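You operate a simulated robot arm through the tools that you are given. There is no shell and no other tool. Be economical: measure what you need, move in short steps, check, and stop when the job is done.

Carry out the task below with a simulated two-armed robot. There is one attempt and no reset: what you move stays moved.

JOB
Wipe up the spill on the top of the steel bench with the cloth and put it back.
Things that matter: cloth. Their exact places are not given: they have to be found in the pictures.

It is judged by the outcome, as a careful person would: the job done as asked, and still so three seconds after it is handed in. It fails if anything else is knocked over, pushed out of place, dropped, spilled or broken. Flat cloth is picked up by pressing the open fingertips on it (5 to 10 N) and closing them slowly along it; thin cloth reads only 2 to 8 mm in the jaws.

ROBOT AND FRAMES
Two 7-joint arms with two-finger parallel grippers on one trunk, on a base that drives. Base frame: it is fixed to the floor where the robot stands at the start and does not move with it; the origin is under the middle of the robot, x ahead of it, y to its left, z up. Lengths are in cm, angles in rad, forces in N, time in s.
The left shoulder is at the start at [5, 18.7, 113.5], the right one opposite. Payload 3.43 kg a hand.
The TCP of each hand is the grasp point between the finger pads, 3 cm short of the fingertips. In the tool frame z runs along the fingers and y along their closing line. The gripper opens to 9.4 cm. The fingers are 2.8 cm wide and 1 cm thick; the gripper's body (5 by 9.6 cm) begins 5.5 cm behind the TCP.
Orientation is told as [roll, pitch, yaw] about the base's x, y, z axes, in that order, counted from this pose: with the fingers straight down and closing along the base's y, the tool's x points along the base's -x, its y along +y and its z along -z.

CONTROLS
- The arms move only by the tool nudge_tool. It takes "left_deltas", "right_deltas" or both (then of equal length, played together; a hand with none holds still); each is a list of rows, each an object (a shift or turn left out is 0, a gripper value left out holds the last) with "grip": the opening in per cent of the stroke, from 0 (shut) to 100 (fully open); "xyz": the shift along the tool's x, y, z in cm, a list of three; "angular": the turn, a rotation vector about the tool's x, y, z in rad, a list of three. In form: [{"grip": grip, "xyz": [x, y, z], "angular": [rx, ry, rz]}, ...]. A call has 1 to 20 rows; each row shifts and turns the commanded pose from where the row before left it, along the tool's axes as they then stand. Rows are played at 5 a second. More than 5 cm and 0.15 rad between two rows, or a gripper value outside its range, and nothing of the call is played. Where a pose cannot be reached the arm comes as near as it can. A force on the tool above 40 N (or 10 N above the force at the start of the call, whichever is more), or a blocked arm, ends the call early, and 0.2 s more pass. Each finger travels about 15.3 cm/s and halts on what it meets, pressing with about 45 N; the grip force reading is that of the motor and also rises with nothing between the fingers. The clock runs only during rows and for 0.2 s after the last one: add rows that do not move to give the fingers time. It gives the time, the measured TCP pose, the force on the tool (base axes), the opening and the grip force at its end, in the units of the frame above (readings bear some noise), with the torque about the TCP (base axes, N m) and any sound that the robot's microphone picked up, and new pictures: "show" is both (left out), scene, wrist or none (wrist: the cameras of the hands that moved).
- Cameras (640 x 400 px; columns grow to the right, rows downward): "scene" is now at [14.97, -1.68, 131.65]; the picture's right is [-0.04, -1.00, 0.00], its down [-0.54, 0.02, -0.84] and it looks along [0.84, -0.04, -0.54] (base axes); focal length 281 px, centre (320, 200). "left" rides on the left gripper at [7.6, -1.4, -10.2] in its tool frame; the picture's right is [0.18, 0.98, 0.00], its down [-0.75, 0.14, -0.64] and it looks along [-0.63, 0.12, 0.77] (tool axes); focal length 243 px, centre (320, 200). "right" rides on the right gripper at [7.6, 1.4, -10.2] in its tool frame; the picture's right is [-0.18, 0.98, 0.00], its down [-0.75, -0.14, -0.64] and it looks along [-0.63, -0.12, 0.77] (tool axes); focal length 243 px, centre (320, 200).
- raise_lower(by): slides the trunk up (or, below 0, down) by that many cm; the arms and the scene camera ride with it, the base frame stays. It gives what a move gives, with no picture.
- steer(legs): drives the robot by 1 to 6 legs, each [ahead, left, turn to the left] in cm, cm and rad, along the robot's own axes; the way and the turn of a leg run together, so that a leg with both is an arc; at most 150 cm and 3.142 rad a leg. The arms and the cameras ride along, it lands a little off, and it stops where it bumps. It gives what a move gives, and a new picture of the scene camera.
- head_to(pan, tilt): turns the head with the scene camera to pan (to the left, within 1.396 rad either way) and tilt (down, from -0.506 to 1.204), counted from straight ahead of the robot. It gives what a move gives, and a new picture of the scene camera.
- locate(camera, pixels): for up to 12 pixels [column, row] of the newest picture of that camera ("zoom" is the newest enlarged one), the place [x, y, z] in the base frame of the surface seen there, good to about 0.2 cm, but the place of the scene camera against the robot may be out by one fixed shift of up to 2.5 cm in any direction. It takes no simulated time.
- inspect(camera, box): a new picture of the part [left, top, right, bottom] of that camera's present view, enlarged. It takes no simulated time.
- finish_job(): hands the job in; it is judged then, once.

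Keep the steps short. Do not move on a guess: measure, check each grasp and each placing, and mend mistakes. In all there are 80 turns and 260 pictures (those below and enlarged ones count). Leave the grippers open and the arms clear of the work at the hand-in unless told otherwise, and finish with a single line.

The tools are called by a JSON object that holds its "op" and its "data". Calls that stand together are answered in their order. nudge_tool: Moves the arms, as the interface text tells. Its arguments: {"type":"object","properties":{"left_deltas":{"type":"array","items":{"type":"object","properties":{"grip":{"type":"number"},"xyz":{"type":"array","items":{"type":"number"}},"angular":{"type":"array","items":{"type":"number"}}}}},"right_deltas":{"type":"array","items":{"type":"object","properties":{"grip":{"type":"number"},"xyz":{"type":"array","items":{"type":"number"}},"angular":{"type":"array","items":{"type":"number"}}}}},"show":{"type":"string","enum":["both","scene","wrist","none"]}},"required":[]} The other tools are called the same way: raise_lower (by) slides the trunk up or down; steer (legs) drives the base; head_to (pan, tilt) turns the head that bears the scene camera; locate (camera, pixels) gives the place of the surface under pixels of a picture; inspect (camera, box) takes an enlarged picture of a part of a camera's view; finish_job () hands the job in.

At the start:

```text
time: 0.0
left_eef_pos: [37.51, 14.78, 110.44]
left_tool_rot: [-0.001, 0.0, 0.001]
left_force: [0.2, -0.2, 0.5]
left_moment: [0.06, -0.02, -0.03]
left_grip_width: 9.44
left_gripper_force: 0.0
right_eef_pos: [36.92, -16.56, 113.42]
right_tool_rot: [0.0, 0.0, -0.001]
right_force: [0.0, 1.0, 0.0]
right_moment: [0.02, 0.04, -0.02]
right_grip_width: 9.41
right_gripper_force: 0.0
trunk travel left (down, up): [-35.0, 8.2]
robot x, y, heading: [-0.13, -0.08, -0.002]
head pan, tilt: [-0.042, 0.569]
```

scene: 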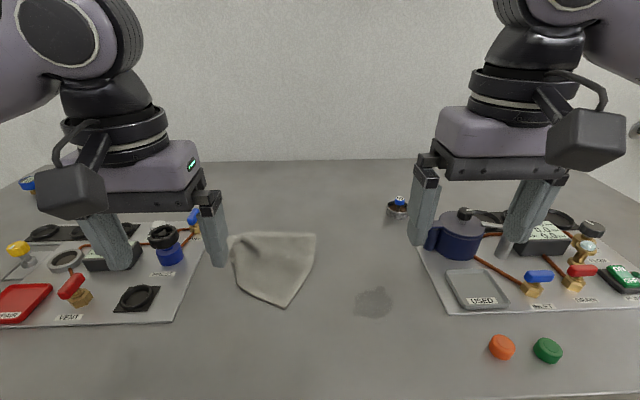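
right: 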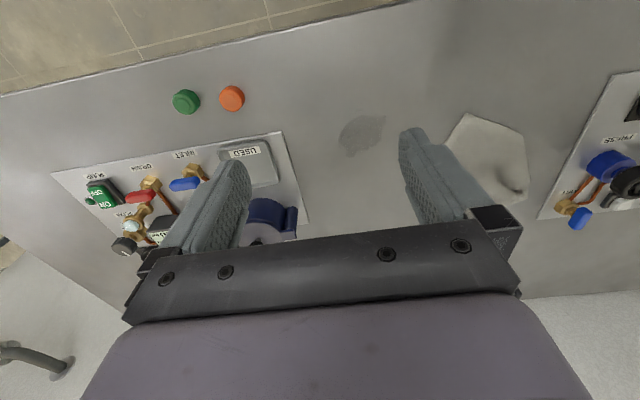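
left: 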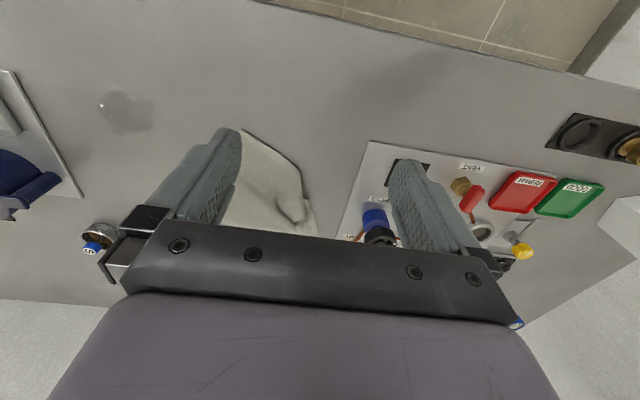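

I see the cloth around scene (275,265) and the spill near (374,302). I'll enlarge both and locate points on them.

{"op": "inspect", "data": {"camera": "scene", "box": [200, 200, 440, 350]}}

{"op": "inspect", "data": {"camera": "left", "box": [80, 80, 360, 255]}}

{"op": "locate", "data": {"camera": "scene", "pixels": [[230, 236], [314, 234], [284, 307], [240, 288], [275, 265], [374, 302], [356, 310], [392, 300], [376, 288], [374, 317], [397, 206], [446, 268]]}}

{"op": "locate", "data": {"camera": "left", "pixels": [[246, 134], [298, 165], [316, 233], [292, 208], [250, 200], [126, 112], [100, 105], [152, 118], [126, 92], [126, 132]]}}

{"op": "locate", "data": {"camera": "right", "pixels": [[362, 133], [340, 145], [384, 122], [466, 115], [524, 137], [528, 195], [446, 150], [497, 160]]}}

```text
2.67 times, centred on (320, 275) of scene
```

zoom: 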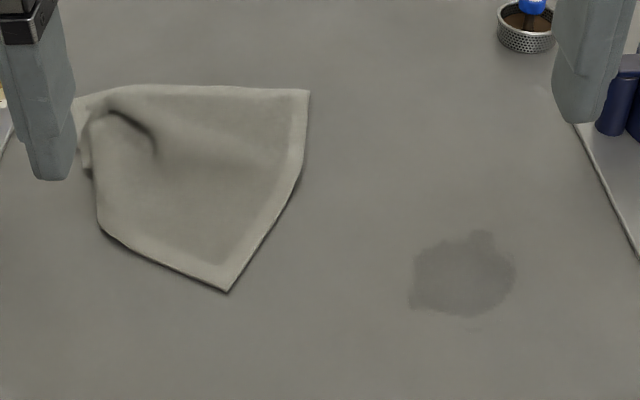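

```text
2.29 times, centred on (220, 168) of left
```

zoom: 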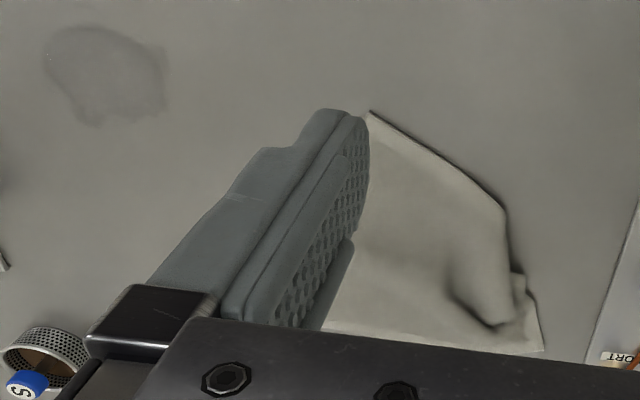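

```text
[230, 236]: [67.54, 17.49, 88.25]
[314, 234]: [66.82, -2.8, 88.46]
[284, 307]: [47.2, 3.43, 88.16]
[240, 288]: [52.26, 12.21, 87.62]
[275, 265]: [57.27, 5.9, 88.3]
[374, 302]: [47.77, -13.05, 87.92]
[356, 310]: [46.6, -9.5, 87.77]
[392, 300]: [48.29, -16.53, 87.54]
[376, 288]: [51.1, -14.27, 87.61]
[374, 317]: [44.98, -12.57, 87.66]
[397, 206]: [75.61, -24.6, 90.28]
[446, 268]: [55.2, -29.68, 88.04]
```

```text
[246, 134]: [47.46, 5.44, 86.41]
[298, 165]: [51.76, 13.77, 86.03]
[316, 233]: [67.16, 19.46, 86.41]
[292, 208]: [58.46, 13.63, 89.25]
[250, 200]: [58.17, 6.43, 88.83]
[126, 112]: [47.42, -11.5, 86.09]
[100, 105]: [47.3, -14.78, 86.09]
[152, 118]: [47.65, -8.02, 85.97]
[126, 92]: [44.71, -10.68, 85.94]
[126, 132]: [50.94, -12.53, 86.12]
```

```text
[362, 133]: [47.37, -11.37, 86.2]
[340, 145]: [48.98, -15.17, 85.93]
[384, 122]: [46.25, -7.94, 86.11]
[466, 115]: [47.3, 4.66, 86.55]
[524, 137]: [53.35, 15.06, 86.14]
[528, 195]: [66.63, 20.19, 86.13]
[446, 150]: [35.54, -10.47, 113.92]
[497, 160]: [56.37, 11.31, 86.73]
```

Wrist cameras agree: bench top z≈86.1, cloth centre ≈(57,7.5) with a fold on its left side, spill ≈(47.4,-11.5), about 8 cm across. The scene camera is off by about (0,-1.6,+1.6). I'll move the right arm out to the side and bring the left over the cloth, staying high.

{"op": "nudge_tool", "data": {"right_deltas": [{"xyz": [0, -4, 0]}, {"xyz": [0, -4, 0]}, {"xyz": [1, -4, 0]}, {"xyz": [1, -3, 0]}, {"xyz": [1, -2, 0]}, {}, {}], "left_deltas": [{"xyz": [-4, -1, 0], "grip": 60}, {"xyz": [-4, -1.5, 0]}, {"xyz": [-4, -1.5, 0]}, {"xyz": [-4, -1.5, 0]}, {"xyz": [-3.5, -1.8, 3]}, {"xyz": [0, 0, 4]}, {"xyz": [0, 0, 4]}]}}

```text
time: 1.6
left_eef_pos: [57.1, 7.52, 99.33]
left_tool_rot: [-0.001, -0.002, -0.002]
left_force: [0.6, 0.2, 1.0]
left_moment: [0.01, 0.01, -0.01]
left_grip_width: 5.65
left_gripper_force: 0.1
right_eef_pos: [33.9, -33.48, 113.26]
right_tool_rot: [0.0, -0.001, 0.0]
right_force: [-0.1, 0.4, -0.2]
right_moment: [0.0, 0.0, 0.03]
right_grip_width: 9.39
right_gripper_force: 0.0
trunk travel left (down, up): [-35.0, 8.2]
robot x, y, heading: [0.23, -0.16, -0.002]
head pan, tilt: [-0.042, 0.569]
```

scene: 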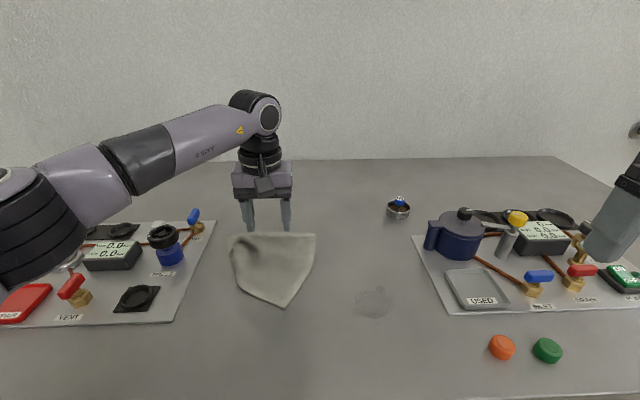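
right: 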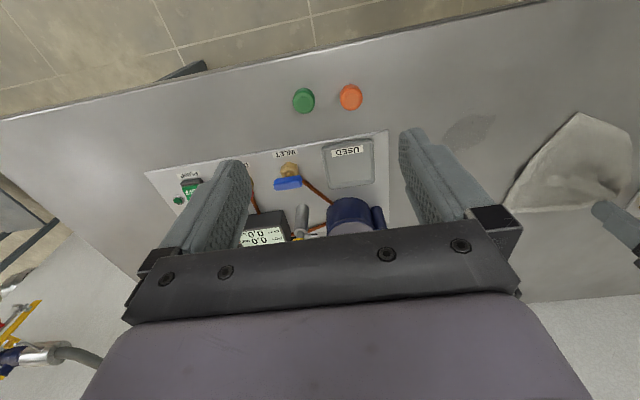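
left: 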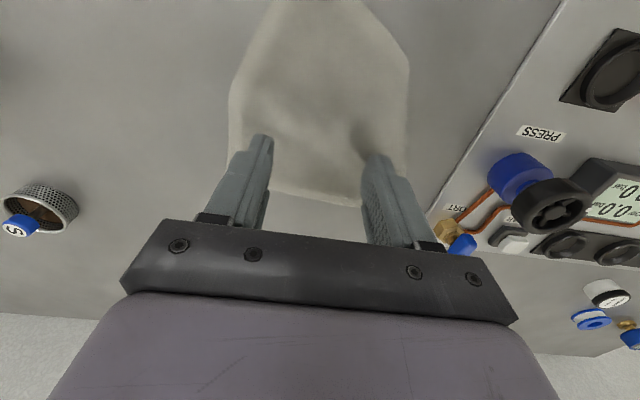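

Left hand is above the cloth at z 99.3. I'll re-measure the cloth from this closer view.

{"op": "locate", "data": {"camera": "left", "pixels": [[228, 110], [285, 190], [358, 204], [408, 70], [362, 135], [310, 60], [310, 120], [310, 160], [250, 20], [150, 100]]}}

{"op": "inspect", "data": {"camera": "left", "box": [200, 0, 440, 210]}}

```text
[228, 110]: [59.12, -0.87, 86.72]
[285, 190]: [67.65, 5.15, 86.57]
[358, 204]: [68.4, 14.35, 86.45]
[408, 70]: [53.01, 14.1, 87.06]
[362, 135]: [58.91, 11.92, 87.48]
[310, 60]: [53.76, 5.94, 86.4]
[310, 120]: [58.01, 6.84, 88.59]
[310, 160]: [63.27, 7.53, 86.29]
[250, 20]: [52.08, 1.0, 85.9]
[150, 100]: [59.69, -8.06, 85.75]
```

```text
1.90 times, centred on (320, 105) of left
```

zoom: 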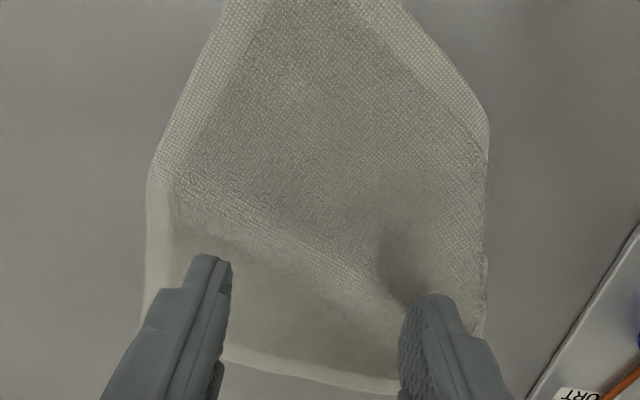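

The cloth has a ~2.5 cm ridge through (58,7,88.6) running mostly along y. Pinching across it (closing along x) is surest, so I'll turn the left hand by 90°, staying high.

{"op": "nudge_tool", "data": {"left_deltas": [{"angular": [0, 0, 0.145]}, {"angular": [0, 0, 0.145]}, {"angular": [0, 0, 0.145]}, {"angular": [0, 0, 0.145]}, {"angular": [0, 0, 0.145]}, {"angular": [0, 0, 0.145]}, {"angular": [0, 0, 0.145]}, {"angular": [0, 0, 0.145]}, {"angular": [0, 0, 0.145]}, {"angular": [0, 0, 0.145]}, {"angular": [0, 0, 0.12]}, {}]}}

```text
time: 4.2
left_eef_pos: [55.03, 10.11, 97.59]
left_tool_rot: [0.002, -0.002, -0.713]
left_force: [0.3, -0.5, 0.1]
left_moment: [-0.01, -0.02, 0.0]
left_grip_width: 5.64
left_gripper_force: 0.0
left hand out of reach, approached as far as the arm can: row 5, 6, 7, 8, 9, 10, 11
right_eef_pos: [33.74, -33.5, 113.3]
right_tool_rot: [0.0, -0.001, -0.002]
right_force: [-0.4, -0.3, -0.4]
right_moment: [0.0, 0.0, 0.02]
right_grip_width: 9.41
right_gripper_force: 0.1
trunk travel left (down, up): [-35.0, 8.2]
robot x, y, heading: [-0.13, -0.02, 0.001]
head pan, tilt: [-0.042, 0.569]
```

scene: 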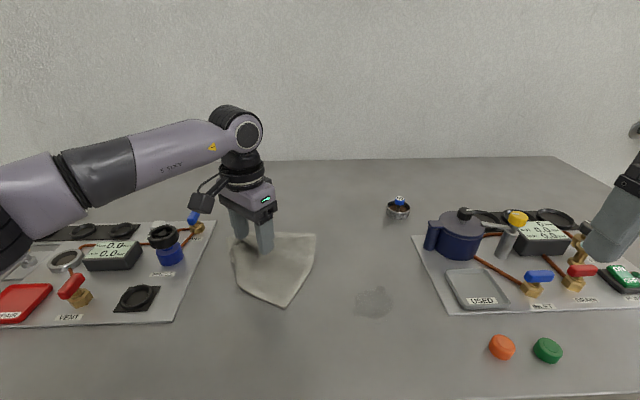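
left: 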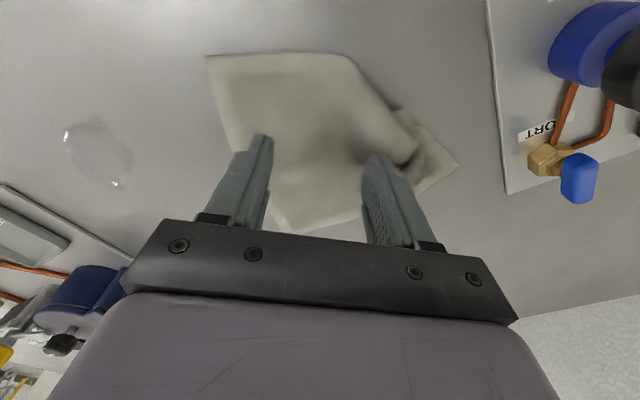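

The wrist stops near yaw −0.7. I'll turn the other way and see how far it goes.

{"op": "nudge_tool", "data": {"left_deltas": [{"angular": [0, 0, -0.14]}, {"angular": [0, 0, -0.14]}, {"angular": [0, 0, -0.14]}, {"angular": [0, 0, -0.14]}, {"angular": [0, 0, -0.14]}, {"angular": [0, 0, -0.14]}, {"angular": [0, 0, -0.14]}, {"angular": [0, 0, -0.14]}, {"angular": [0, 0, -0.14]}, {"angular": [0, 0, -0.14]}, {"angular": [0, 0, -0.14]}, {"angular": [0, 0, -0.14]}, {"angular": [0, 0, -0.14]}, {"angular": [0, 0, -0.14]}, {"angular": [0, 0, -0.14]}, {"angular": [0, 0, -0.14]}], "show": "none"}}

```text
time: 7.6
left_eef_pos: [55.15, 10.17, 97.62]
left_tool_rot: [-0.002, -0.003, 1.531]
left_force: [-0.6, -0.4, 0.2]
left_moment: [0.01, 0.08, -0.01]
left_grip_width: 5.62
left_gripper_force: 0.1
right_eef_pos: [33.81, -33.46, 113.42]
right_tool_rot: [0.0, 0.0, -0.002]
right_force: [0.6, -0.3, 0.5]
right_moment: [-0.02, 0.05, 0.01]
right_grip_width: 9.38
right_gripper_force: 0.1
trunk travel left (down, up): [-35.0, 8.2]
robot x, y, heading: [-0.1, 0.16, 0.002]
head pan, tilt: [-0.042, 0.569]
```

Yaw 1.53 is reached. Now I'll move over the ridge and look: base shift (+3.3,−3.2) is tool (x+3.2, y−3.3).

{"op": "nudge_tool", "data": {"left_deltas": [{"xyz": [1.6, -1.6, 0]}, {"xyz": [1.6, -1.6, 0]}, {}]}}

```text
time: 8.4
left_eef_pos: [58.11, 6.75, 97.78]
left_tool_rot: [-0.004, 0.0, 1.525]
left_force: [0.4, 0.2, -0.3]
left_moment: [-0.01, -0.01, -0.01]
left_grip_width: 5.64
left_gripper_force: 0.0
right_eef_pos: [33.72, -33.4, 113.23]
right_tool_rot: [0.002, 0.0, -0.003]
right_force: [-0.1, -0.2, 0.1]
right_moment: [0.03, 0.02, 0.0]
right_grip_width: 9.42
right_gripper_force: 0.1
trunk travel left (down, up): [-35.0, 8.2]
robot x, y, heading: [0.11, 0.21, 0.0]
head pan, tilt: [-0.042, 0.569]
```

scene: 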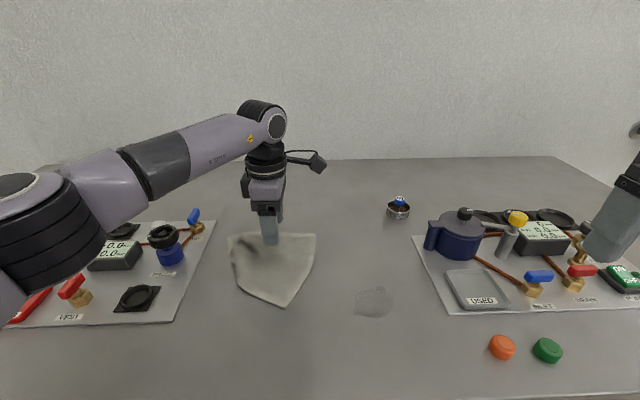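
left: 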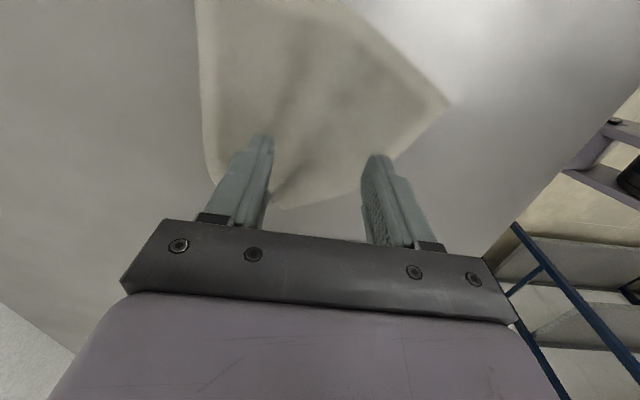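

{"op": "locate", "data": {"camera": "left", "pixels": [[270, 90], [290, 90], [310, 90], [330, 90], [350, 90], [280, 130], [300, 130], [320, 130], [340, 130], [290, 170], [310, 170], [340, 170]]}}

{"op": "inspect", "data": {"camera": "left", "box": [180, 0, 460, 210]}}

```text
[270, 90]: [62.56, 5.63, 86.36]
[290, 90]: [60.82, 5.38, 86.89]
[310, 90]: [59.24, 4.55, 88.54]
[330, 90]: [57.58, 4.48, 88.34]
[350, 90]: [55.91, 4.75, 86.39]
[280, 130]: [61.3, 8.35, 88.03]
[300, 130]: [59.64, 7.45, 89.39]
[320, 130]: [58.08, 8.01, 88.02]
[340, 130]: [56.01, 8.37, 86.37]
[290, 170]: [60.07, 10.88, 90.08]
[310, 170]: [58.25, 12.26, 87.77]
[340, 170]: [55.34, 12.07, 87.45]
```

```text
1.90 times, centred on (320, 105) of left
```

zoom: 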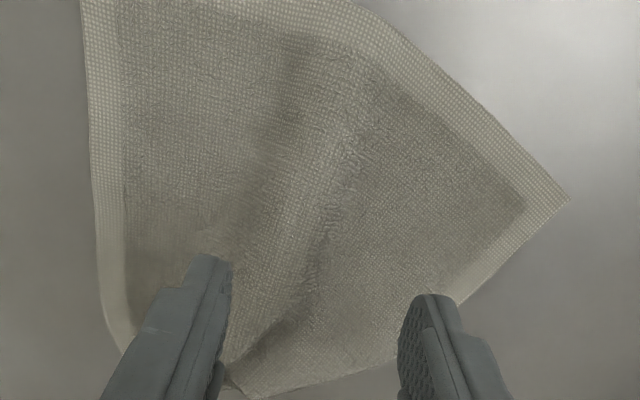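

Ridge crest is at x≈59.4 for y≈7, cresting at 89.4, with flat cloth (86.4) at x 56 and 62.5. I'll centre on it and go down to TCP z≈90.3.

{"op": "nudge_tool", "data": {"left_deltas": [{"xyz": [0, -1.2, 2]}, {"xyz": [0, 0, 3]}, {"xyz": [0, 0, 2.5]}, {}], "show": "wrist"}}

```text
time: 9.4
left_eef_pos: [59.39, 6.79, 90.08]
left_tool_rot: [-0.004, 0.0, 1.529]
left_force: [-0.2, 0.1, 1.5]
left_moment: [0.01, 0.01, -0.03]
left_grip_width: 5.63
left_gripper_force: 0.0
right_eef_pos: [33.7, -33.47, 113.38]
right_tool_rot: [-0.001, 0.0, -0.002]
right_force: [0.4, -0.4, -0.1]
right_moment: [-0.04, -0.01, -0.02]
right_grip_width: 9.4
right_gripper_force: 0.0
trunk travel left (down, up): [-35.0, 8.2]
robot x, y, heading: [0.24, 0.01, -0.004]
head pan, tilt: [-0.042, 0.569]
```

left: 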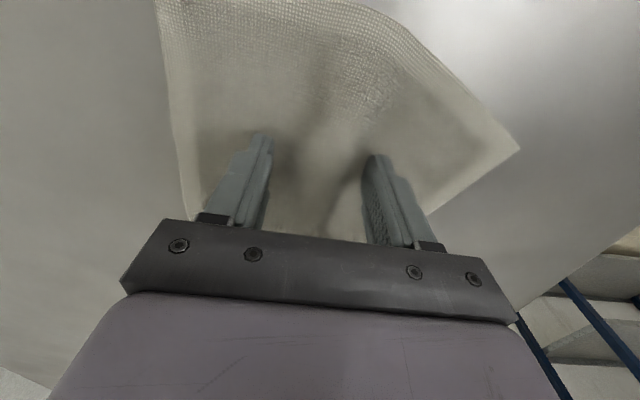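

Ridge is between the fingers. I'll press down in small steps until contact.

{"op": "nudge_tool", "data": {"left_deltas": [{"xyz": [0, 0, 0.4]}, {"xyz": [0, 0, 0.3]}, {}], "show": "none"}}

```text
time: 10.2
left_eef_pos: [59.35, 6.89, 89.37]
left_tool_rot: [-0.003, -0.003, 1.529]
left_force: [0.3, -0.4, 1.7]
left_moment: [0.01, 0.0, -0.01]
left_grip_width: 5.64
left_gripper_force: 0.1
right_eef_pos: [33.82, -33.4, 113.4]
right_tool_rot: [0.0, 0.001, -0.004]
right_force: [0.1, -0.7, -0.6]
right_moment: [0.02, -0.02, -0.01]
right_grip_width: 9.4
right_gripper_force: 0.0
trunk travel left (down, up): [-35.0, 8.2]
robot x, y, heading: [-0.09, -0.14, 0.0]
head pan, tilt: [-0.042, 0.569]
```

{"op": "nudge_tool", "data": {"left_deltas": [{"xyz": [0, 0, 0.2]}, {"xyz": [0, 0, 0.15]}, {}], "show": "none"}}

```text
time: 11.0
left_eef_pos: [59.23, 6.84, 89.34]
left_tool_rot: [-0.007, -0.003, 1.528]
left_force: [1.6, 2.0, 14.8]
left_moment: [0.02, 0.07, -0.02]
left_grip_width: 5.6
left_gripper_force: 0.1
right_eef_pos: [33.7, -33.42, 113.4]
right_tool_rot: [0.0, -0.003, -0.002]
right_force: [-0.1, -0.4, 0.4]
right_moment: [0.0, -0.02, 0.01]
right_grip_width: 9.43
right_gripper_force: 0.1
trunk travel left (down, up): [-35.0, 8.2]
robot x, y, heading: [0.09, -0.02, -0.001]
head pan, tilt: [-0.042, 0.569]
```

Contact at 14.8 N, a bit much. I'll ease up 0.15 cm and close slowly.

{"op": "nudge_tool", "data": {"left_deltas": [{"xyz": [0, 0, -0.15]}, {"grip": 52}, {"grip": 45}, {"grip": 38}, {"grip": 31}, {"grip": 24}, {"grip": 17}, {"grip": 10}, {"grip": 4}, {"grip": 0}, {}, {}]}}

```text
time: 13.6
left_eef_pos: [59.3, 6.77, 89.32]
left_tool_rot: [-0.004, -0.002, 1.529]
left_force: [0.1, 0.6, 9.7]
left_moment: [0.04, -0.02, -0.01]
left_grip_width: 0.78
left_gripper_force: 42.1
right_eef_pos: [33.75, -33.5, 113.36]
right_tool_rot: [0.001, 0.0, -0.001]
right_force: [0.5, -0.1, 0.5]
right_moment: [0.02, 0.02, -0.01]
right_grip_width: 9.43
right_gripper_force: 0.0
trunk travel left (down, up): [-35.0, 8.2]
robot x, y, heading: [-0.09, 0.1, -0.003]
head pan, tilt: [-0.042, 0.569]
```

scene: 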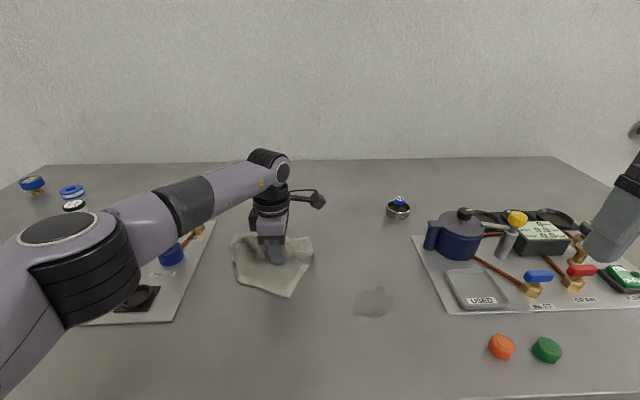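
left: 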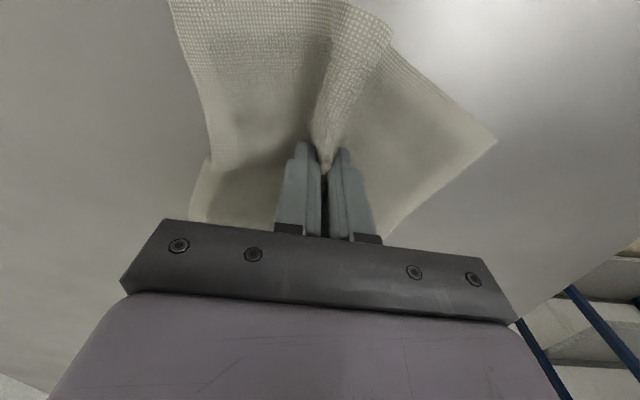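

Cloth is gripped (0.78 cm, 42 N). I'll lift 2.5 cm and carry it to above the spill.

{"op": "nudge_tool", "data": {"left_deltas": [{"xyz": [0, 0, -1.2]}, {"xyz": [0, 0, -1.3]}, {"xyz": [3, 2, 0]}, {"xyz": [3, 2, 0]}, {"xyz": [3, 2, 0]}, {"xyz": [3, 2, 0]}, {"xyz": [3, 2, 0]}, {"xyz": [3, 2, 0]}, {}]}}

```text
time: 15.6
left_eef_pos: [46.59, -10.78, 91.73]
left_tool_rot: [-0.005, -0.003, 1.528]
left_force: [0.6, 0.9, -0.1]
left_moment: [0.0, -0.03, -0.05]
left_grip_width: 0.77
left_gripper_force: 42.2
right_eef_pos: [33.85, -33.37, 113.34]
right_tool_rot: [0.0, 0.0, -0.001]
right_force: [0.0, 0.0, -0.4]
right_moment: [-0.05, 0.0, 0.06]
right_grip_width: 9.42
right_gripper_force: 0.1
trunk travel left (down, up): [-35.0, 8.2]
robot x, y, heading: [-0.07, -0.17, -0.003]
head pan, tilt: [-0.042, 0.569]
```

scene: 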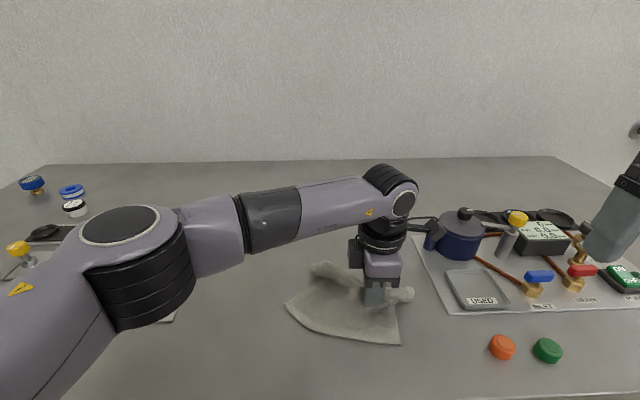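
left: 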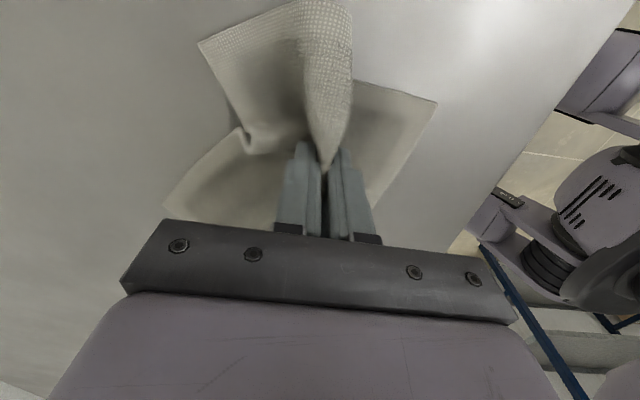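

Now lower to press.

{"op": "nudge_tool", "data": {"left_deltas": [{"xyz": [0, 0, 1.2]}, {"xyz": [0, 0, 0.8]}, {"xyz": [0, 0, 0.4]}, {}], "show": "none"}}

```text
time: 16.6
left_eef_pos: [46.56, -10.74, 89.48]
left_tool_rot: [-0.007, 0.003, 1.528]
left_force: [0.5, 0.4, 20.0]
left_moment: [-0.2, 0.07, 0.0]
left_grip_width: 0.78
left_gripper_force: 41.9
right_eef_pos: [33.59, -33.38, 113.42]
right_tool_rot: [0.0, -0.001, -0.002]
right_force: [-0.5, 0.8, 0.4]
right_moment: [-0.02, 0.04, -0.01]
right_grip_width: 9.41
right_gripper_force: 0.1
trunk travel left (down, up): [-35.0, 8.2]
robot x, y, heading: [0.12, 0.3, -0.002]
head pan, tilt: [-0.042, 0.569]
```

20 N; I'll ease slightly and wipe in strokes along y over the spill.

{"op": "nudge_tool", "data": {"left_deltas": [{"xyz": [0, 0, -0.12]}, {"xyz": [-1.6, 0.8, 0]}, {"xyz": [-1.6, 0.8, 0]}, {"xyz": [2, 0, 0]}, {"xyz": [2, 0, 0]}, {"xyz": [2, 0, 0]}, {"xyz": [2, 0, 0]}, {"xyz": [0, -1.7, 0]}, {"xyz": [-2, 0, 0]}, {"xyz": [-2, 0, 0]}, {"xyz": [-2, 0, 0]}, {"xyz": [-2, 0, 0]}, {"xyz": [0, -1.7, 0]}, {"xyz": [2, 0, 0]}, {"xyz": [2, 0, 0]}, {"xyz": [2, 0, 0]}, {"xyz": [2, 0, 0]}, {}]}}

```text
time: 20.1
left_eef_pos: [50.69, -9.12, 89.57]
left_tool_rot: [-0.001, 0.008, 1.571]
left_force: [-5.7, -2.6, 22.1]
left_moment: [-0.32, 0.25, -0.13]
left_grip_width: 0.75
left_gripper_force: 41.8
left hand out of reach, approached as far as the arm can: row 7, 8, 17
right_eef_pos: [33.56, -33.47, 113.52]
right_tool_rot: [0.0, -0.002, -0.003]
right_force: [0.2, 0.0, -0.8]
right_moment: [-0.02, -0.03, 0.01]
right_grip_width: 9.39
right_gripper_force: 0.1
trunk travel left (down, up): [-35.0, 8.2]
robot x, y, heading: [-0.23, -0.1, -0.004]
head pan, tilt: [-0.042, 0.569]
stopped in row 17 (left hand): the force on the tool passed its limit (the readings are from after the stop); the commanded pose is now the measured one
```

scene: 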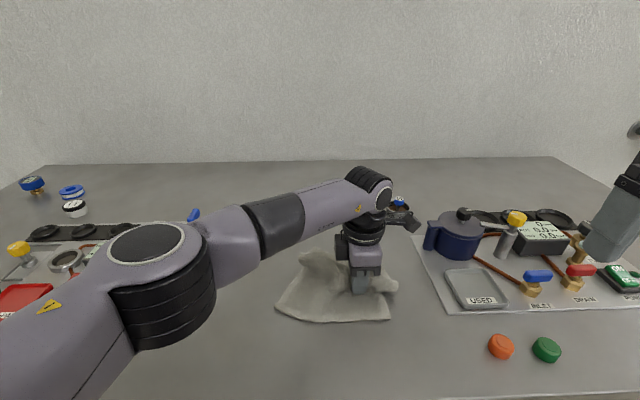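
left: 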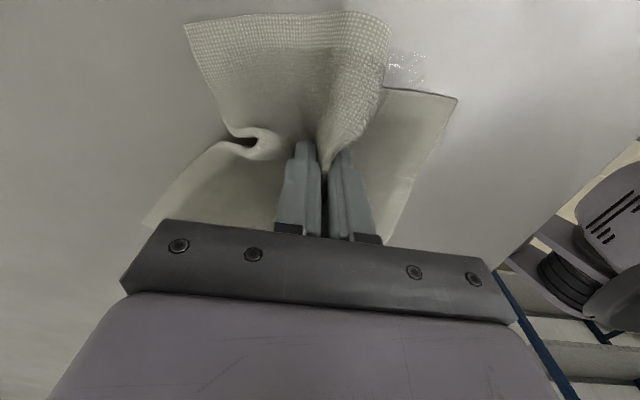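

The arm runs out of reach toward −y at this wrist angle. A wet patch still shows at left picture (405,70). I'll lift and look, bringing the hand back toward the left so I can shift the base right.

{"op": "locate", "data": {"camera": "left", "pixels": [[405, 70], [395, 55], [425, 85]]}}

{"op": "nudge_tool", "data": {"left_deltas": [{"xyz": [0, 0, -2]}, {"xyz": [0, 0, -2]}, {"xyz": [-4, 0, -2]}, {"xyz": [-4, 0, -2]}, {"xyz": [-4, 0, 0]}, {"xyz": [-2, 0, 0]}, {}]}}

```text
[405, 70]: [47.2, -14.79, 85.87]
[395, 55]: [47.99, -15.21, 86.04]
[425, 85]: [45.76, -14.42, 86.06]
```

```text
time: 21.8
left_eef_pos: [50.76, 4.69, 97.28]
left_tool_rot: [0.003, 0.005, 1.569]
left_force: [0.3, -0.9, -0.7]
left_moment: [-0.06, -0.03, -0.05]
left_grip_width: 0.77
left_gripper_force: 41.4
right_eef_pos: [33.79, -33.42, 113.37]
right_tool_rot: [-0.001, -0.002, -0.001]
right_force: [-0.3, -0.8, -0.2]
right_moment: [-0.01, 0.03, 0.0]
right_grip_width: 9.42
right_gripper_force: 0.1
trunk travel left (down, up): [-35.0, 8.2]
robot x, y, heading: [-0.04, -0.37, 0.001]
head pan, tilt: [-0.042, 0.569]
```

scene: 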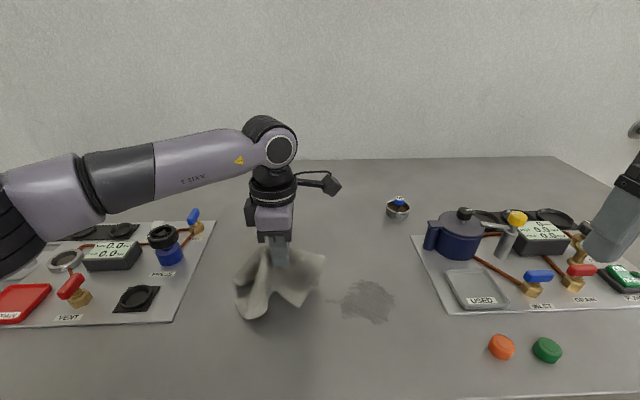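
left: 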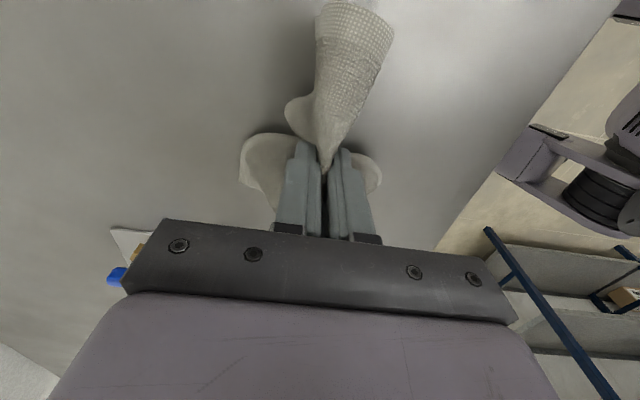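

{"op": "inspect", "data": {"camera": "scene", "box": [300, 250, 460, 350]}}

{"op": "locate", "data": {"camera": "scene", "pixels": [[342, 300], [395, 300], [368, 281], [368, 320], [385, 320]]}}

{"op": "steer", "data": {"legs": [[0, -12, 0]]}}

```text
4.00 times, centred on (380, 300) of scene
```

zoom: 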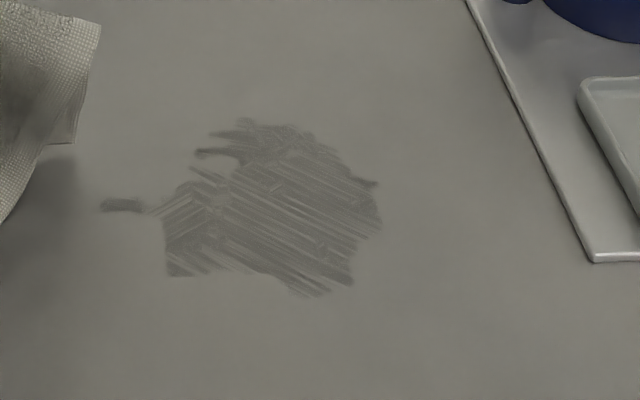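

```text
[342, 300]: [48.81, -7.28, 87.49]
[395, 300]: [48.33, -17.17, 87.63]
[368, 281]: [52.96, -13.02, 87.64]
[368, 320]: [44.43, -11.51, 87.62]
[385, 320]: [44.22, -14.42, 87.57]
```

```text
time: 23.0
left_eef_pos: [50.74, -7.24, 97.29]
left_tool_rot: [0.001, 0.003, 1.569]
left_force: [-0.4, -1.0, -1.2]
left_moment: [0.0, -0.04, -0.03]
left_grip_width: 0.77
left_gripper_force: 41.8
right_eef_pos: [33.59, -45.56, 113.27]
right_tool_rot: [0.001, 0.001, -0.003]
right_force: [-0.5, 0.1, 0.6]
right_moment: [0.05, -0.01, 0.01]
right_grip_width: 9.4
right_gripper_force: 0.1
trunk travel left (down, up): [-35.0, 8.2]
robot x, y, heading: [0.26, -11.88, -0.007]
head pan, tilt: [-0.042, 0.569]
```

scene: 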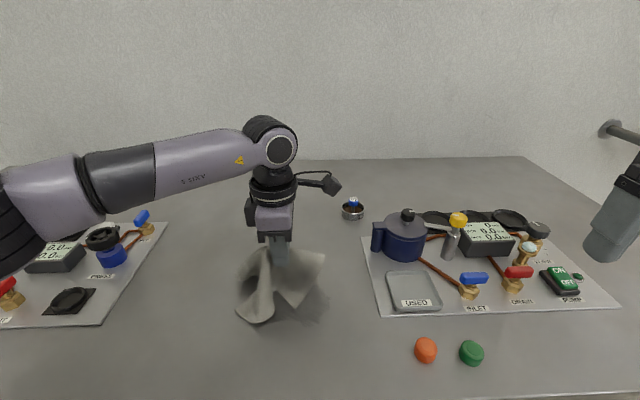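

The wipe thins the spill in streaks, so more passes are needed. The base is now 12 cm to the right. Lower at the spill's left edge.

{"op": "nudge_tool", "data": {"left_deltas": [{"xyz": [0, 0, 3]}, {"xyz": [-0.5, 0.3, 3]}, {"xyz": [0, 0, 1.4]}, {"xyz": [0, 0, 0.3]}, {}], "show": "none"}}

```text
time: 24.2
left_eef_pos: [50.34, -6.74, 89.99]
left_tool_rot: [-0.005, 0.008, 1.569]
left_force: [-2.3, 2.9, 28.9]
left_moment: [0.11, -0.1, -0.04]
left_grip_width: 0.76
left_gripper_force: 41.8
right_eef_pos: [33.6, -45.35, 113.48]
right_tool_rot: [0.001, -0.001, -0.003]
right_force: [-0.6, -0.2, -0.7]
right_moment: [-0.01, 0.02, -0.02]
right_grip_width: 9.41
right_gripper_force: 0.1
trunk travel left (down, up): [-35.0, 8.2]
robot x, y, heading: [-0.13, -11.86, -0.001]
head pan, tilt: [-0.042, 0.569]
```

28.9 N with several layers beneath; I'll ease 0.2 cm, then do dense strokes from far to near.

{"op": "nudge_tool", "data": {"left_deltas": [{"xyz": [0, 0, -0.2]}, {"xyz": [-0.5, -2.5, 0]}, {"xyz": [3.3, 0, 0]}, {"xyz": [3.3, 0, 0]}, {"xyz": [3.3, 0, 0]}, {"xyz": [0, 1.3, 0]}, {"xyz": [-3.3, 0, 0]}, {"xyz": [-3.3, 0, 0]}, {"xyz": [-3.3, 0, 0]}, {"xyz": [0, 1.3, 0]}, {"xyz": [3.3, 0, 0]}, {"xyz": [3.3, 0, 0]}, {"xyz": [3.3, 0, 0]}, {"xyz": [0, 1.3, 0]}, {"xyz": [-3.3, 0, 0]}, {"xyz": [-3.3, 0, 0]}, {"xyz": [-3.3, 0, 0]}, {}]}}

```text
time: 28.0
left_eef_pos: [49.11, -6.41, 89.96]
left_tool_rot: [-0.003, 0.008, 1.57]
left_force: [0.8, -4.4, 25.4]
left_moment: [-0.1, -0.19, -0.08]
left_grip_width: 0.76
left_gripper_force: 41.4
right_eef_pos: [33.58, -45.55, 113.39]
right_tool_rot: [0.002, -0.003, -0.004]
right_force: [-0.7, 0.0, 0.0]
right_moment: [-0.01, -0.01, 0.01]
right_grip_width: 9.45
right_gripper_force: 0.1
trunk travel left (down, up): [-35.0, 8.2]
robot x, y, heading: [0.1, -12.01, -0.004]
head pan, tilt: [-0.042, 0.569]
```

scene: 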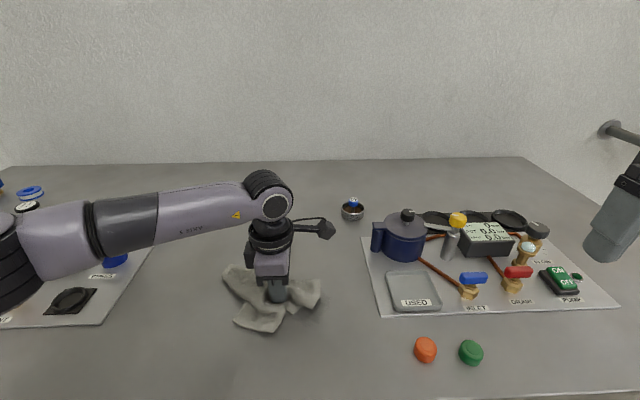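
left: 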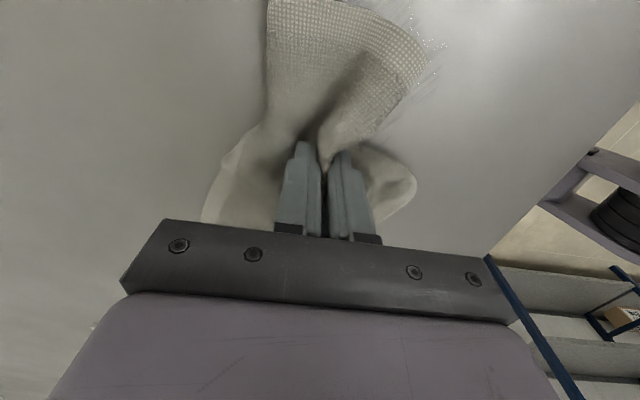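

Good, no limits hit. I'll continue nearer to me, x 48 → 44.

{"op": "nudge_tool", "data": {"left_deltas": [{"xyz": [0, 1.1, 0]}, {"xyz": [3.3, 0, 0]}, {"xyz": [3.3, 0, 0]}, {"xyz": [3.3, 0, 0]}, {"xyz": [0, 1.1, 0]}, {"xyz": [-3.3, 0, 0]}, {"xyz": [-3.3, 0, 0]}, {"xyz": [-3.3, 0, 0]}, {"xyz": [0, 1.1, 0]}, {"xyz": [3.3, 0, 0]}, {"xyz": [3.3, 0, 0]}, {"xyz": [3.3, 0, 0]}, {"xyz": [0, 1.1, 0]}, {"xyz": [-3.3, 0, 0]}, {"xyz": [-3.3, 0, 0]}, {"xyz": [-3.3, 0, 0]}, {"xyz": [0, 1.0, 0]}, {"xyz": [3.3, 0, 0]}, {"xyz": [3.3, 0, 0]}, {"xyz": [3.3, 0, 0]}], "show": "none"}}

{"op": "nudge_tool", "data": {"left_deltas": [{"xyz": [0, 0, -2]}, {"xyz": [-4, 0, -3]}, {"xyz": [-4, 0, -2]}, {"xyz": [-5, 0, 0]}, {"xyz": [-5, 0, 0]}, {"xyz": [-3, 0, 0]}, {}], "show": "scene"}}

{"op": "inspect", "data": {"camera": "scene", "box": [240, 240, 400, 340]}}

```text
time: 32.2
left_eef_pos: [43.49, -16.01, 89.93]
left_tool_rot: [-0.002, 0.006, 1.568]
left_force: [-1.0, 4.8, 29.4]
left_moment: [0.13, -0.16, -0.03]
left_grip_width: 0.75
left_gripper_force: 41.9
right_eef_pos: [33.48, -45.45, 113.48]
right_tool_rot: [-0.001, -0.002, -0.004]
right_force: [0.2, 0.1, 0.5]
right_moment: [0.03, 0.02, 0.02]
right_grip_width: 9.4
right_gripper_force: 0.0
trunk travel left (down, up): [-35.0, 8.2]
robot x, y, heading: [0.13, -11.65, -0.003]
head pan, tilt: [-0.042, 0.569]
```

```text
time: 33.8
left_eef_pos: [43.65, 4.97, 96.61]
left_tool_rot: [0.001, 0.007, 1.567]
left_force: [0.0, -0.2, -0.5]
left_moment: [0.0, -0.04, -0.03]
left_grip_width: 0.77
left_gripper_force: 41.5
right_eef_pos: [33.7, -45.46, 113.43]
right_tool_rot: [-0.001, 0.001, -0.003]
right_force: [1.1, 0.2, 0.6]
right_moment: [0.03, 0.02, 0.0]
right_grip_width: 9.41
right_gripper_force: 0.1
trunk travel left (down, up): [-35.0, 8.2]
robot x, y, heading: [-0.19, -11.76, -0.003]
head pan, tilt: [-0.042, 0.569]
```

scene: 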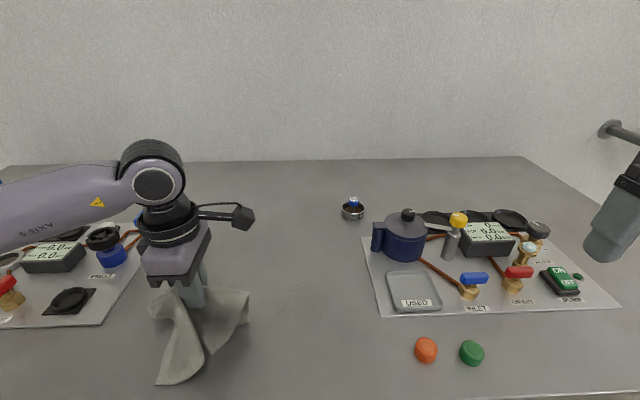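

```text
4.00 times, centred on (320, 290) of scene
```

zoom: 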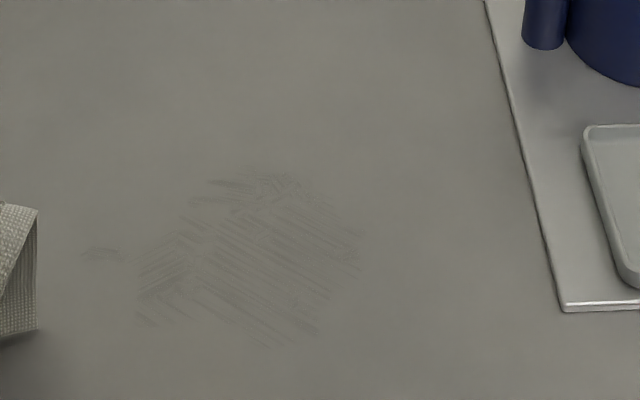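

Nearly gone; faint streaks remain. Another full set, now with strokes along x. First return to the near-left corner of the patch (44,−6) and lower.

{"op": "nudge_tool", "data": {"left_deltas": [{"xyz": [4, 0, 0]}, {"xyz": [4, 0, 0]}, {"xyz": [2.5, 0, 2]}, {"xyz": [0, 0, 3]}, {"xyz": [0, 0, 1.4]}, {"xyz": [0, 0, 0.3]}, {}], "show": "none"}}

```text
time: 35.4
left_eef_pos: [43.55, -5.74, 90.18]
left_tool_rot: [-0.003, 0.006, 1.568]
left_force: [0.4, 1.5, 13.1]
left_moment: [0.11, -0.11, -0.05]
left_grip_width: 0.77
left_gripper_force: 42.0
right_eef_pos: [33.72, -45.52, 113.34]
right_tool_rot: [-0.002, -0.002, -0.004]
right_force: [-0.2, 0.9, 1.1]
right_moment: [0.02, 0.04, -0.02]
right_grip_width: 9.41
right_gripper_force: 0.1
trunk travel left (down, up): [-35.0, 8.2]
robot x, y, heading: [-0.15, -11.79, 0.002]
head pan, tilt: [-0.042, 0.569]
```

{"op": "nudge_tool", "data": {"left_deltas": [{"xyz": [0, -3.2, 0.1]}, {"xyz": [0, -3.2, 0]}, {"xyz": [0, -3.2, 0]}, {"xyz": [1.1, 0, 0]}, {"xyz": [0, 3.2, 0]}, {"xyz": [0, 3.2, 0]}, {"xyz": [0, 3.2, 0]}, {"xyz": [1.1, 0, 0]}, {"xyz": [0, -3.2, 0]}, {"xyz": [0, -3.2, 0]}, {"xyz": [0, -3.2, 0]}, {"xyz": [1.1, 0, 0]}, {"xyz": [0, 3.2, 0]}, {"xyz": [0, 3.2, 0]}, {"xyz": [0, 3.2, 0]}, {"xyz": [1.1, 0, 0]}, {"xyz": [0, -3.2, 0]}, {"xyz": [0, -3.2, 0]}, {"xyz": [0, -3.2, 0]}, {"xyz": [1.1, 0, 0]}], "show": "none"}}

{"op": "nudge_tool", "data": {"left_deltas": [{"xyz": [0, 3.2, 0]}, {"xyz": [0, 3.2, 0]}, {"xyz": [0, 3.2, 0]}, {"xyz": [1.1, 0, 0]}, {"xyz": [0, -3.2, 0]}, {"xyz": [0, -3.2, 0]}, {"xyz": [0, -3.2, 0]}, {"xyz": [1.1, 0, 0]}, {"xyz": [0, 3.2, 0]}, {"xyz": [0, 3.2, 0]}, {"xyz": [0, 3.2, 0]}, {"xyz": [1.1, 0, 0]}, {"xyz": [0, -3.2, 0]}, {"xyz": [0, -3.2, 0]}, {"xyz": [0, -3.2, 0]}, {"xyz": [1.1, 0, 0]}, {"xyz": [0, 3.2, 0]}, {"xyz": [0, 3.2, 0]}, {"xyz": [0, 3.2, 0]}], "show": "none"}}

{"op": "nudge_tool", "data": {"left_deltas": [{"xyz": [0, 0, -2]}, {"xyz": [-4, 0, -3]}, {"xyz": [-4, 0, -2]}, {"xyz": [-5, 0, 0]}, {"xyz": [-5, 0, 0]}, {"xyz": [-3, 0, 0]}, {}], "show": "scene"}}

{"op": "inspect", "data": {"camera": "scene", "box": [240, 240, 400, 340]}}

```text
time: 39.6
left_eef_pos: [53.23, -10.92, 90.03]
left_tool_rot: [-0.002, 0.005, 1.57]
left_force: [0.1, 3.3, 16.4]
left_moment: [0.21, -0.13, -0.01]
left_grip_width: 0.76
left_gripper_force: 42.0
right_eef_pos: [33.71, -45.36, 113.46]
right_tool_rot: [0.001, 0.0, -0.003]
right_force: [-0.3, 0.5, 0.0]
right_moment: [0.02, 0.0, -0.04]
right_grip_width: 9.39
right_gripper_force: 0.1
trunk travel left (down, up): [-35.0, 8.2]
robot x, y, heading: [0.0, -11.57, -0.004]
head pan, tilt: [-0.042, 0.569]
```

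```text
time: 43.6
left_eef_pos: [43.41, -15.51, 89.98]
left_tool_rot: [0.001, 0.007, 1.571]
left_force: [3.1, -0.4, 17.4]
left_moment: [0.11, -0.22, -0.02]
left_grip_width: 0.76
left_gripper_force: 41.9
right_eef_pos: [33.66, -45.49, 113.38]
right_tool_rot: [-0.001, -0.003, -0.003]
right_force: [0.2, -0.1, -0.2]
right_moment: [0.01, 0.01, 0.01]
right_grip_width: 9.42
right_gripper_force: 0.1
trunk travel left (down, up): [-35.0, 8.2]
robot x, y, heading: [-0.07, -12.03, -0.002]
head pan, tilt: [-0.042, 0.569]
```

```text
time: 45.2
left_eef_pos: [43.64, 5.5, 96.88]
left_tool_rot: [0.002, 0.005, 1.569]
left_force: [-0.5, -0.6, -0.1]
left_moment: [0.02, -0.01, -0.04]
left_grip_width: 0.77
left_gripper_force: 42.1
right_eef_pos: [33.74, -45.49, 113.4]
right_tool_rot: [0.001, 0.0, -0.003]
right_force: [0.7, 1.0, -0.3]
right_moment: [0.03, -0.01, 0.01]
right_grip_width: 9.41
right_gripper_force: 0.0
trunk travel left (down, up): [-35.0, 8.2]
robot x, y, heading: [-0.4, -12.0, -0.003]
head pan, tilt: [-0.042, 0.569]
```

scene: 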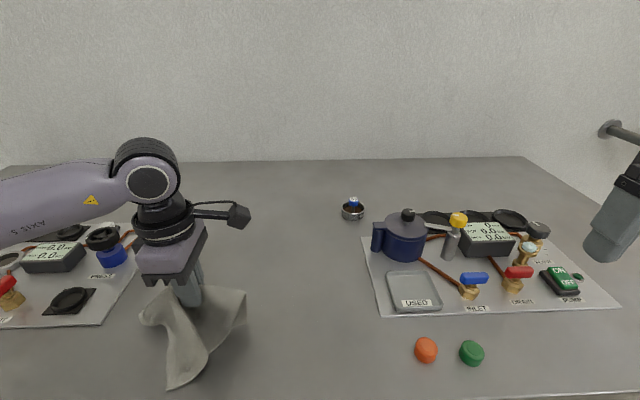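

```text
4.00 times, centred on (320, 290) of scene
```

zoom: 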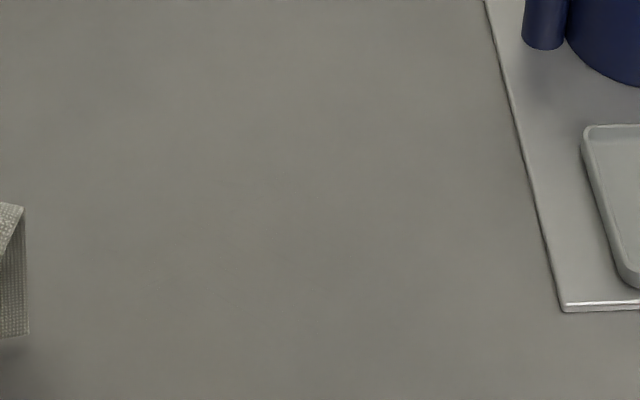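

The spill is gone. Now return the cloth to its original spot: pinch point at (59.3, 6.8). Raise a little, move ahead, then look.

{"op": "nudge_tool", "data": {"left_deltas": [{"xyz": [0, 0, -3]}, {"xyz": [0, -4, -2]}, {"xyz": [-0.5, -4, 0]}, {"xyz": [-0.5, -4, 0]}, {"xyz": [-0.3, -3.7, 0]}, {}, {}]}}

```text
time: 46.8
left_eef_pos: [59.46, 6.79, 101.93]
left_tool_rot: [0.0, 0.006, 1.568]
left_force: [0.0, -0.4, 0.7]
left_moment: [0.01, -0.04, -0.05]
left_grip_width: 0.77
left_gripper_force: 41.4
right_eef_pos: [33.66, -45.45, 113.35]
right_tool_rot: [-0.001, 0.0, -0.003]
right_force: [-0.6, 0.2, -0.1]
right_moment: [0.01, -0.01, 0.02]
right_grip_width: 9.39
right_gripper_force: 0.1
trunk travel left (down, up): [-35.0, 8.2]
robot x, y, heading: [0.08, -12.07, 0.001]
head pan, tilt: [-0.042, 0.569]
```

scene: 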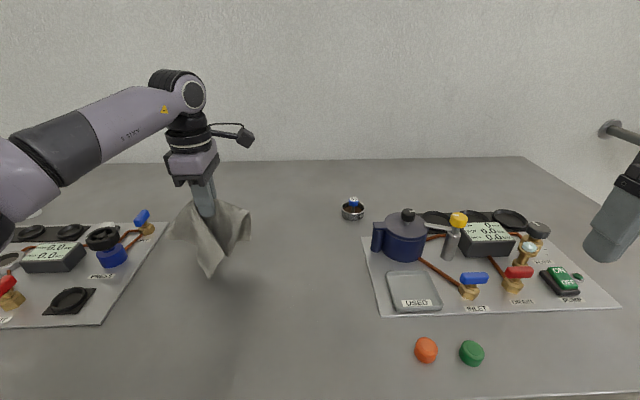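
left: 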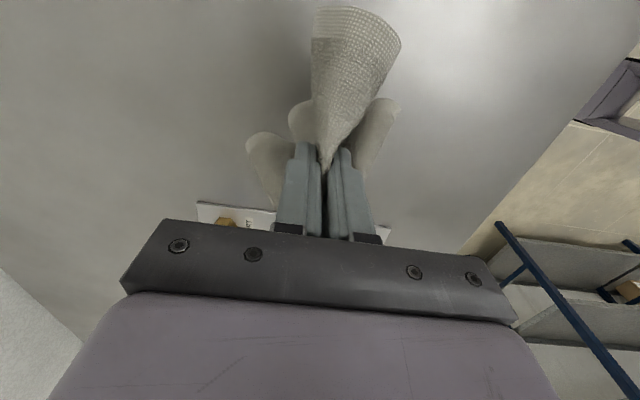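

Hanging clear. Lower straight down to near the bench.

{"op": "nudge_tool", "data": {"left_deltas": [{"xyz": [0, 0, 2]}, {"xyz": [0, 0, 2]}, {"xyz": [0, 0, 2]}, {"xyz": [0, 0, 1.5]}, {"xyz": [0, 0, 1.5]}, {"xyz": [0, 0, 1.5]}, {"xyz": [0, 0, 1]}, {}]}}

```text
time: 48.6
left_eef_pos: [59.31, 6.71, 90.53]
left_tool_rot: [-0.002, 0.005, 1.569]
left_force: [-1.7, 0.7, 7.7]
left_moment: [0.05, -0.02, -0.01]
left_grip_width: 0.79
left_gripper_force: 42.0
right_eef_pos: [33.72, -45.57, 113.31]
right_tool_rot: [0.0, 0.0, -0.003]
right_force: [-0.3, 0.2, 0.2]
right_moment: [-0.02, -0.02, 0.02]
right_grip_width: 9.39
right_gripper_force: 0.0
trunk travel left (down, up): [-35.0, 8.2]
robot x, y, heading: [0.06, -12.17, 0.003]
head pan, tilt: [-0.042, 0.569]
```

scene: 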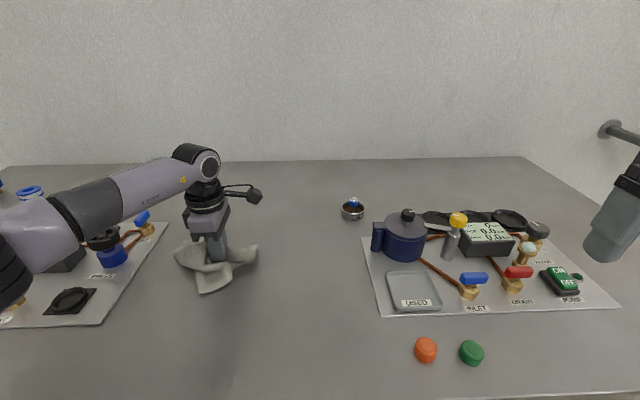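
left: 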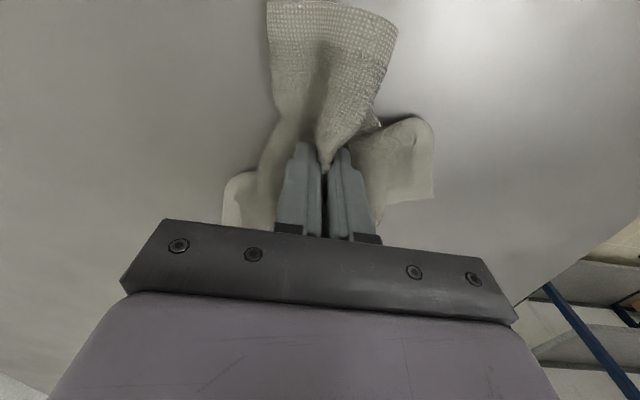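

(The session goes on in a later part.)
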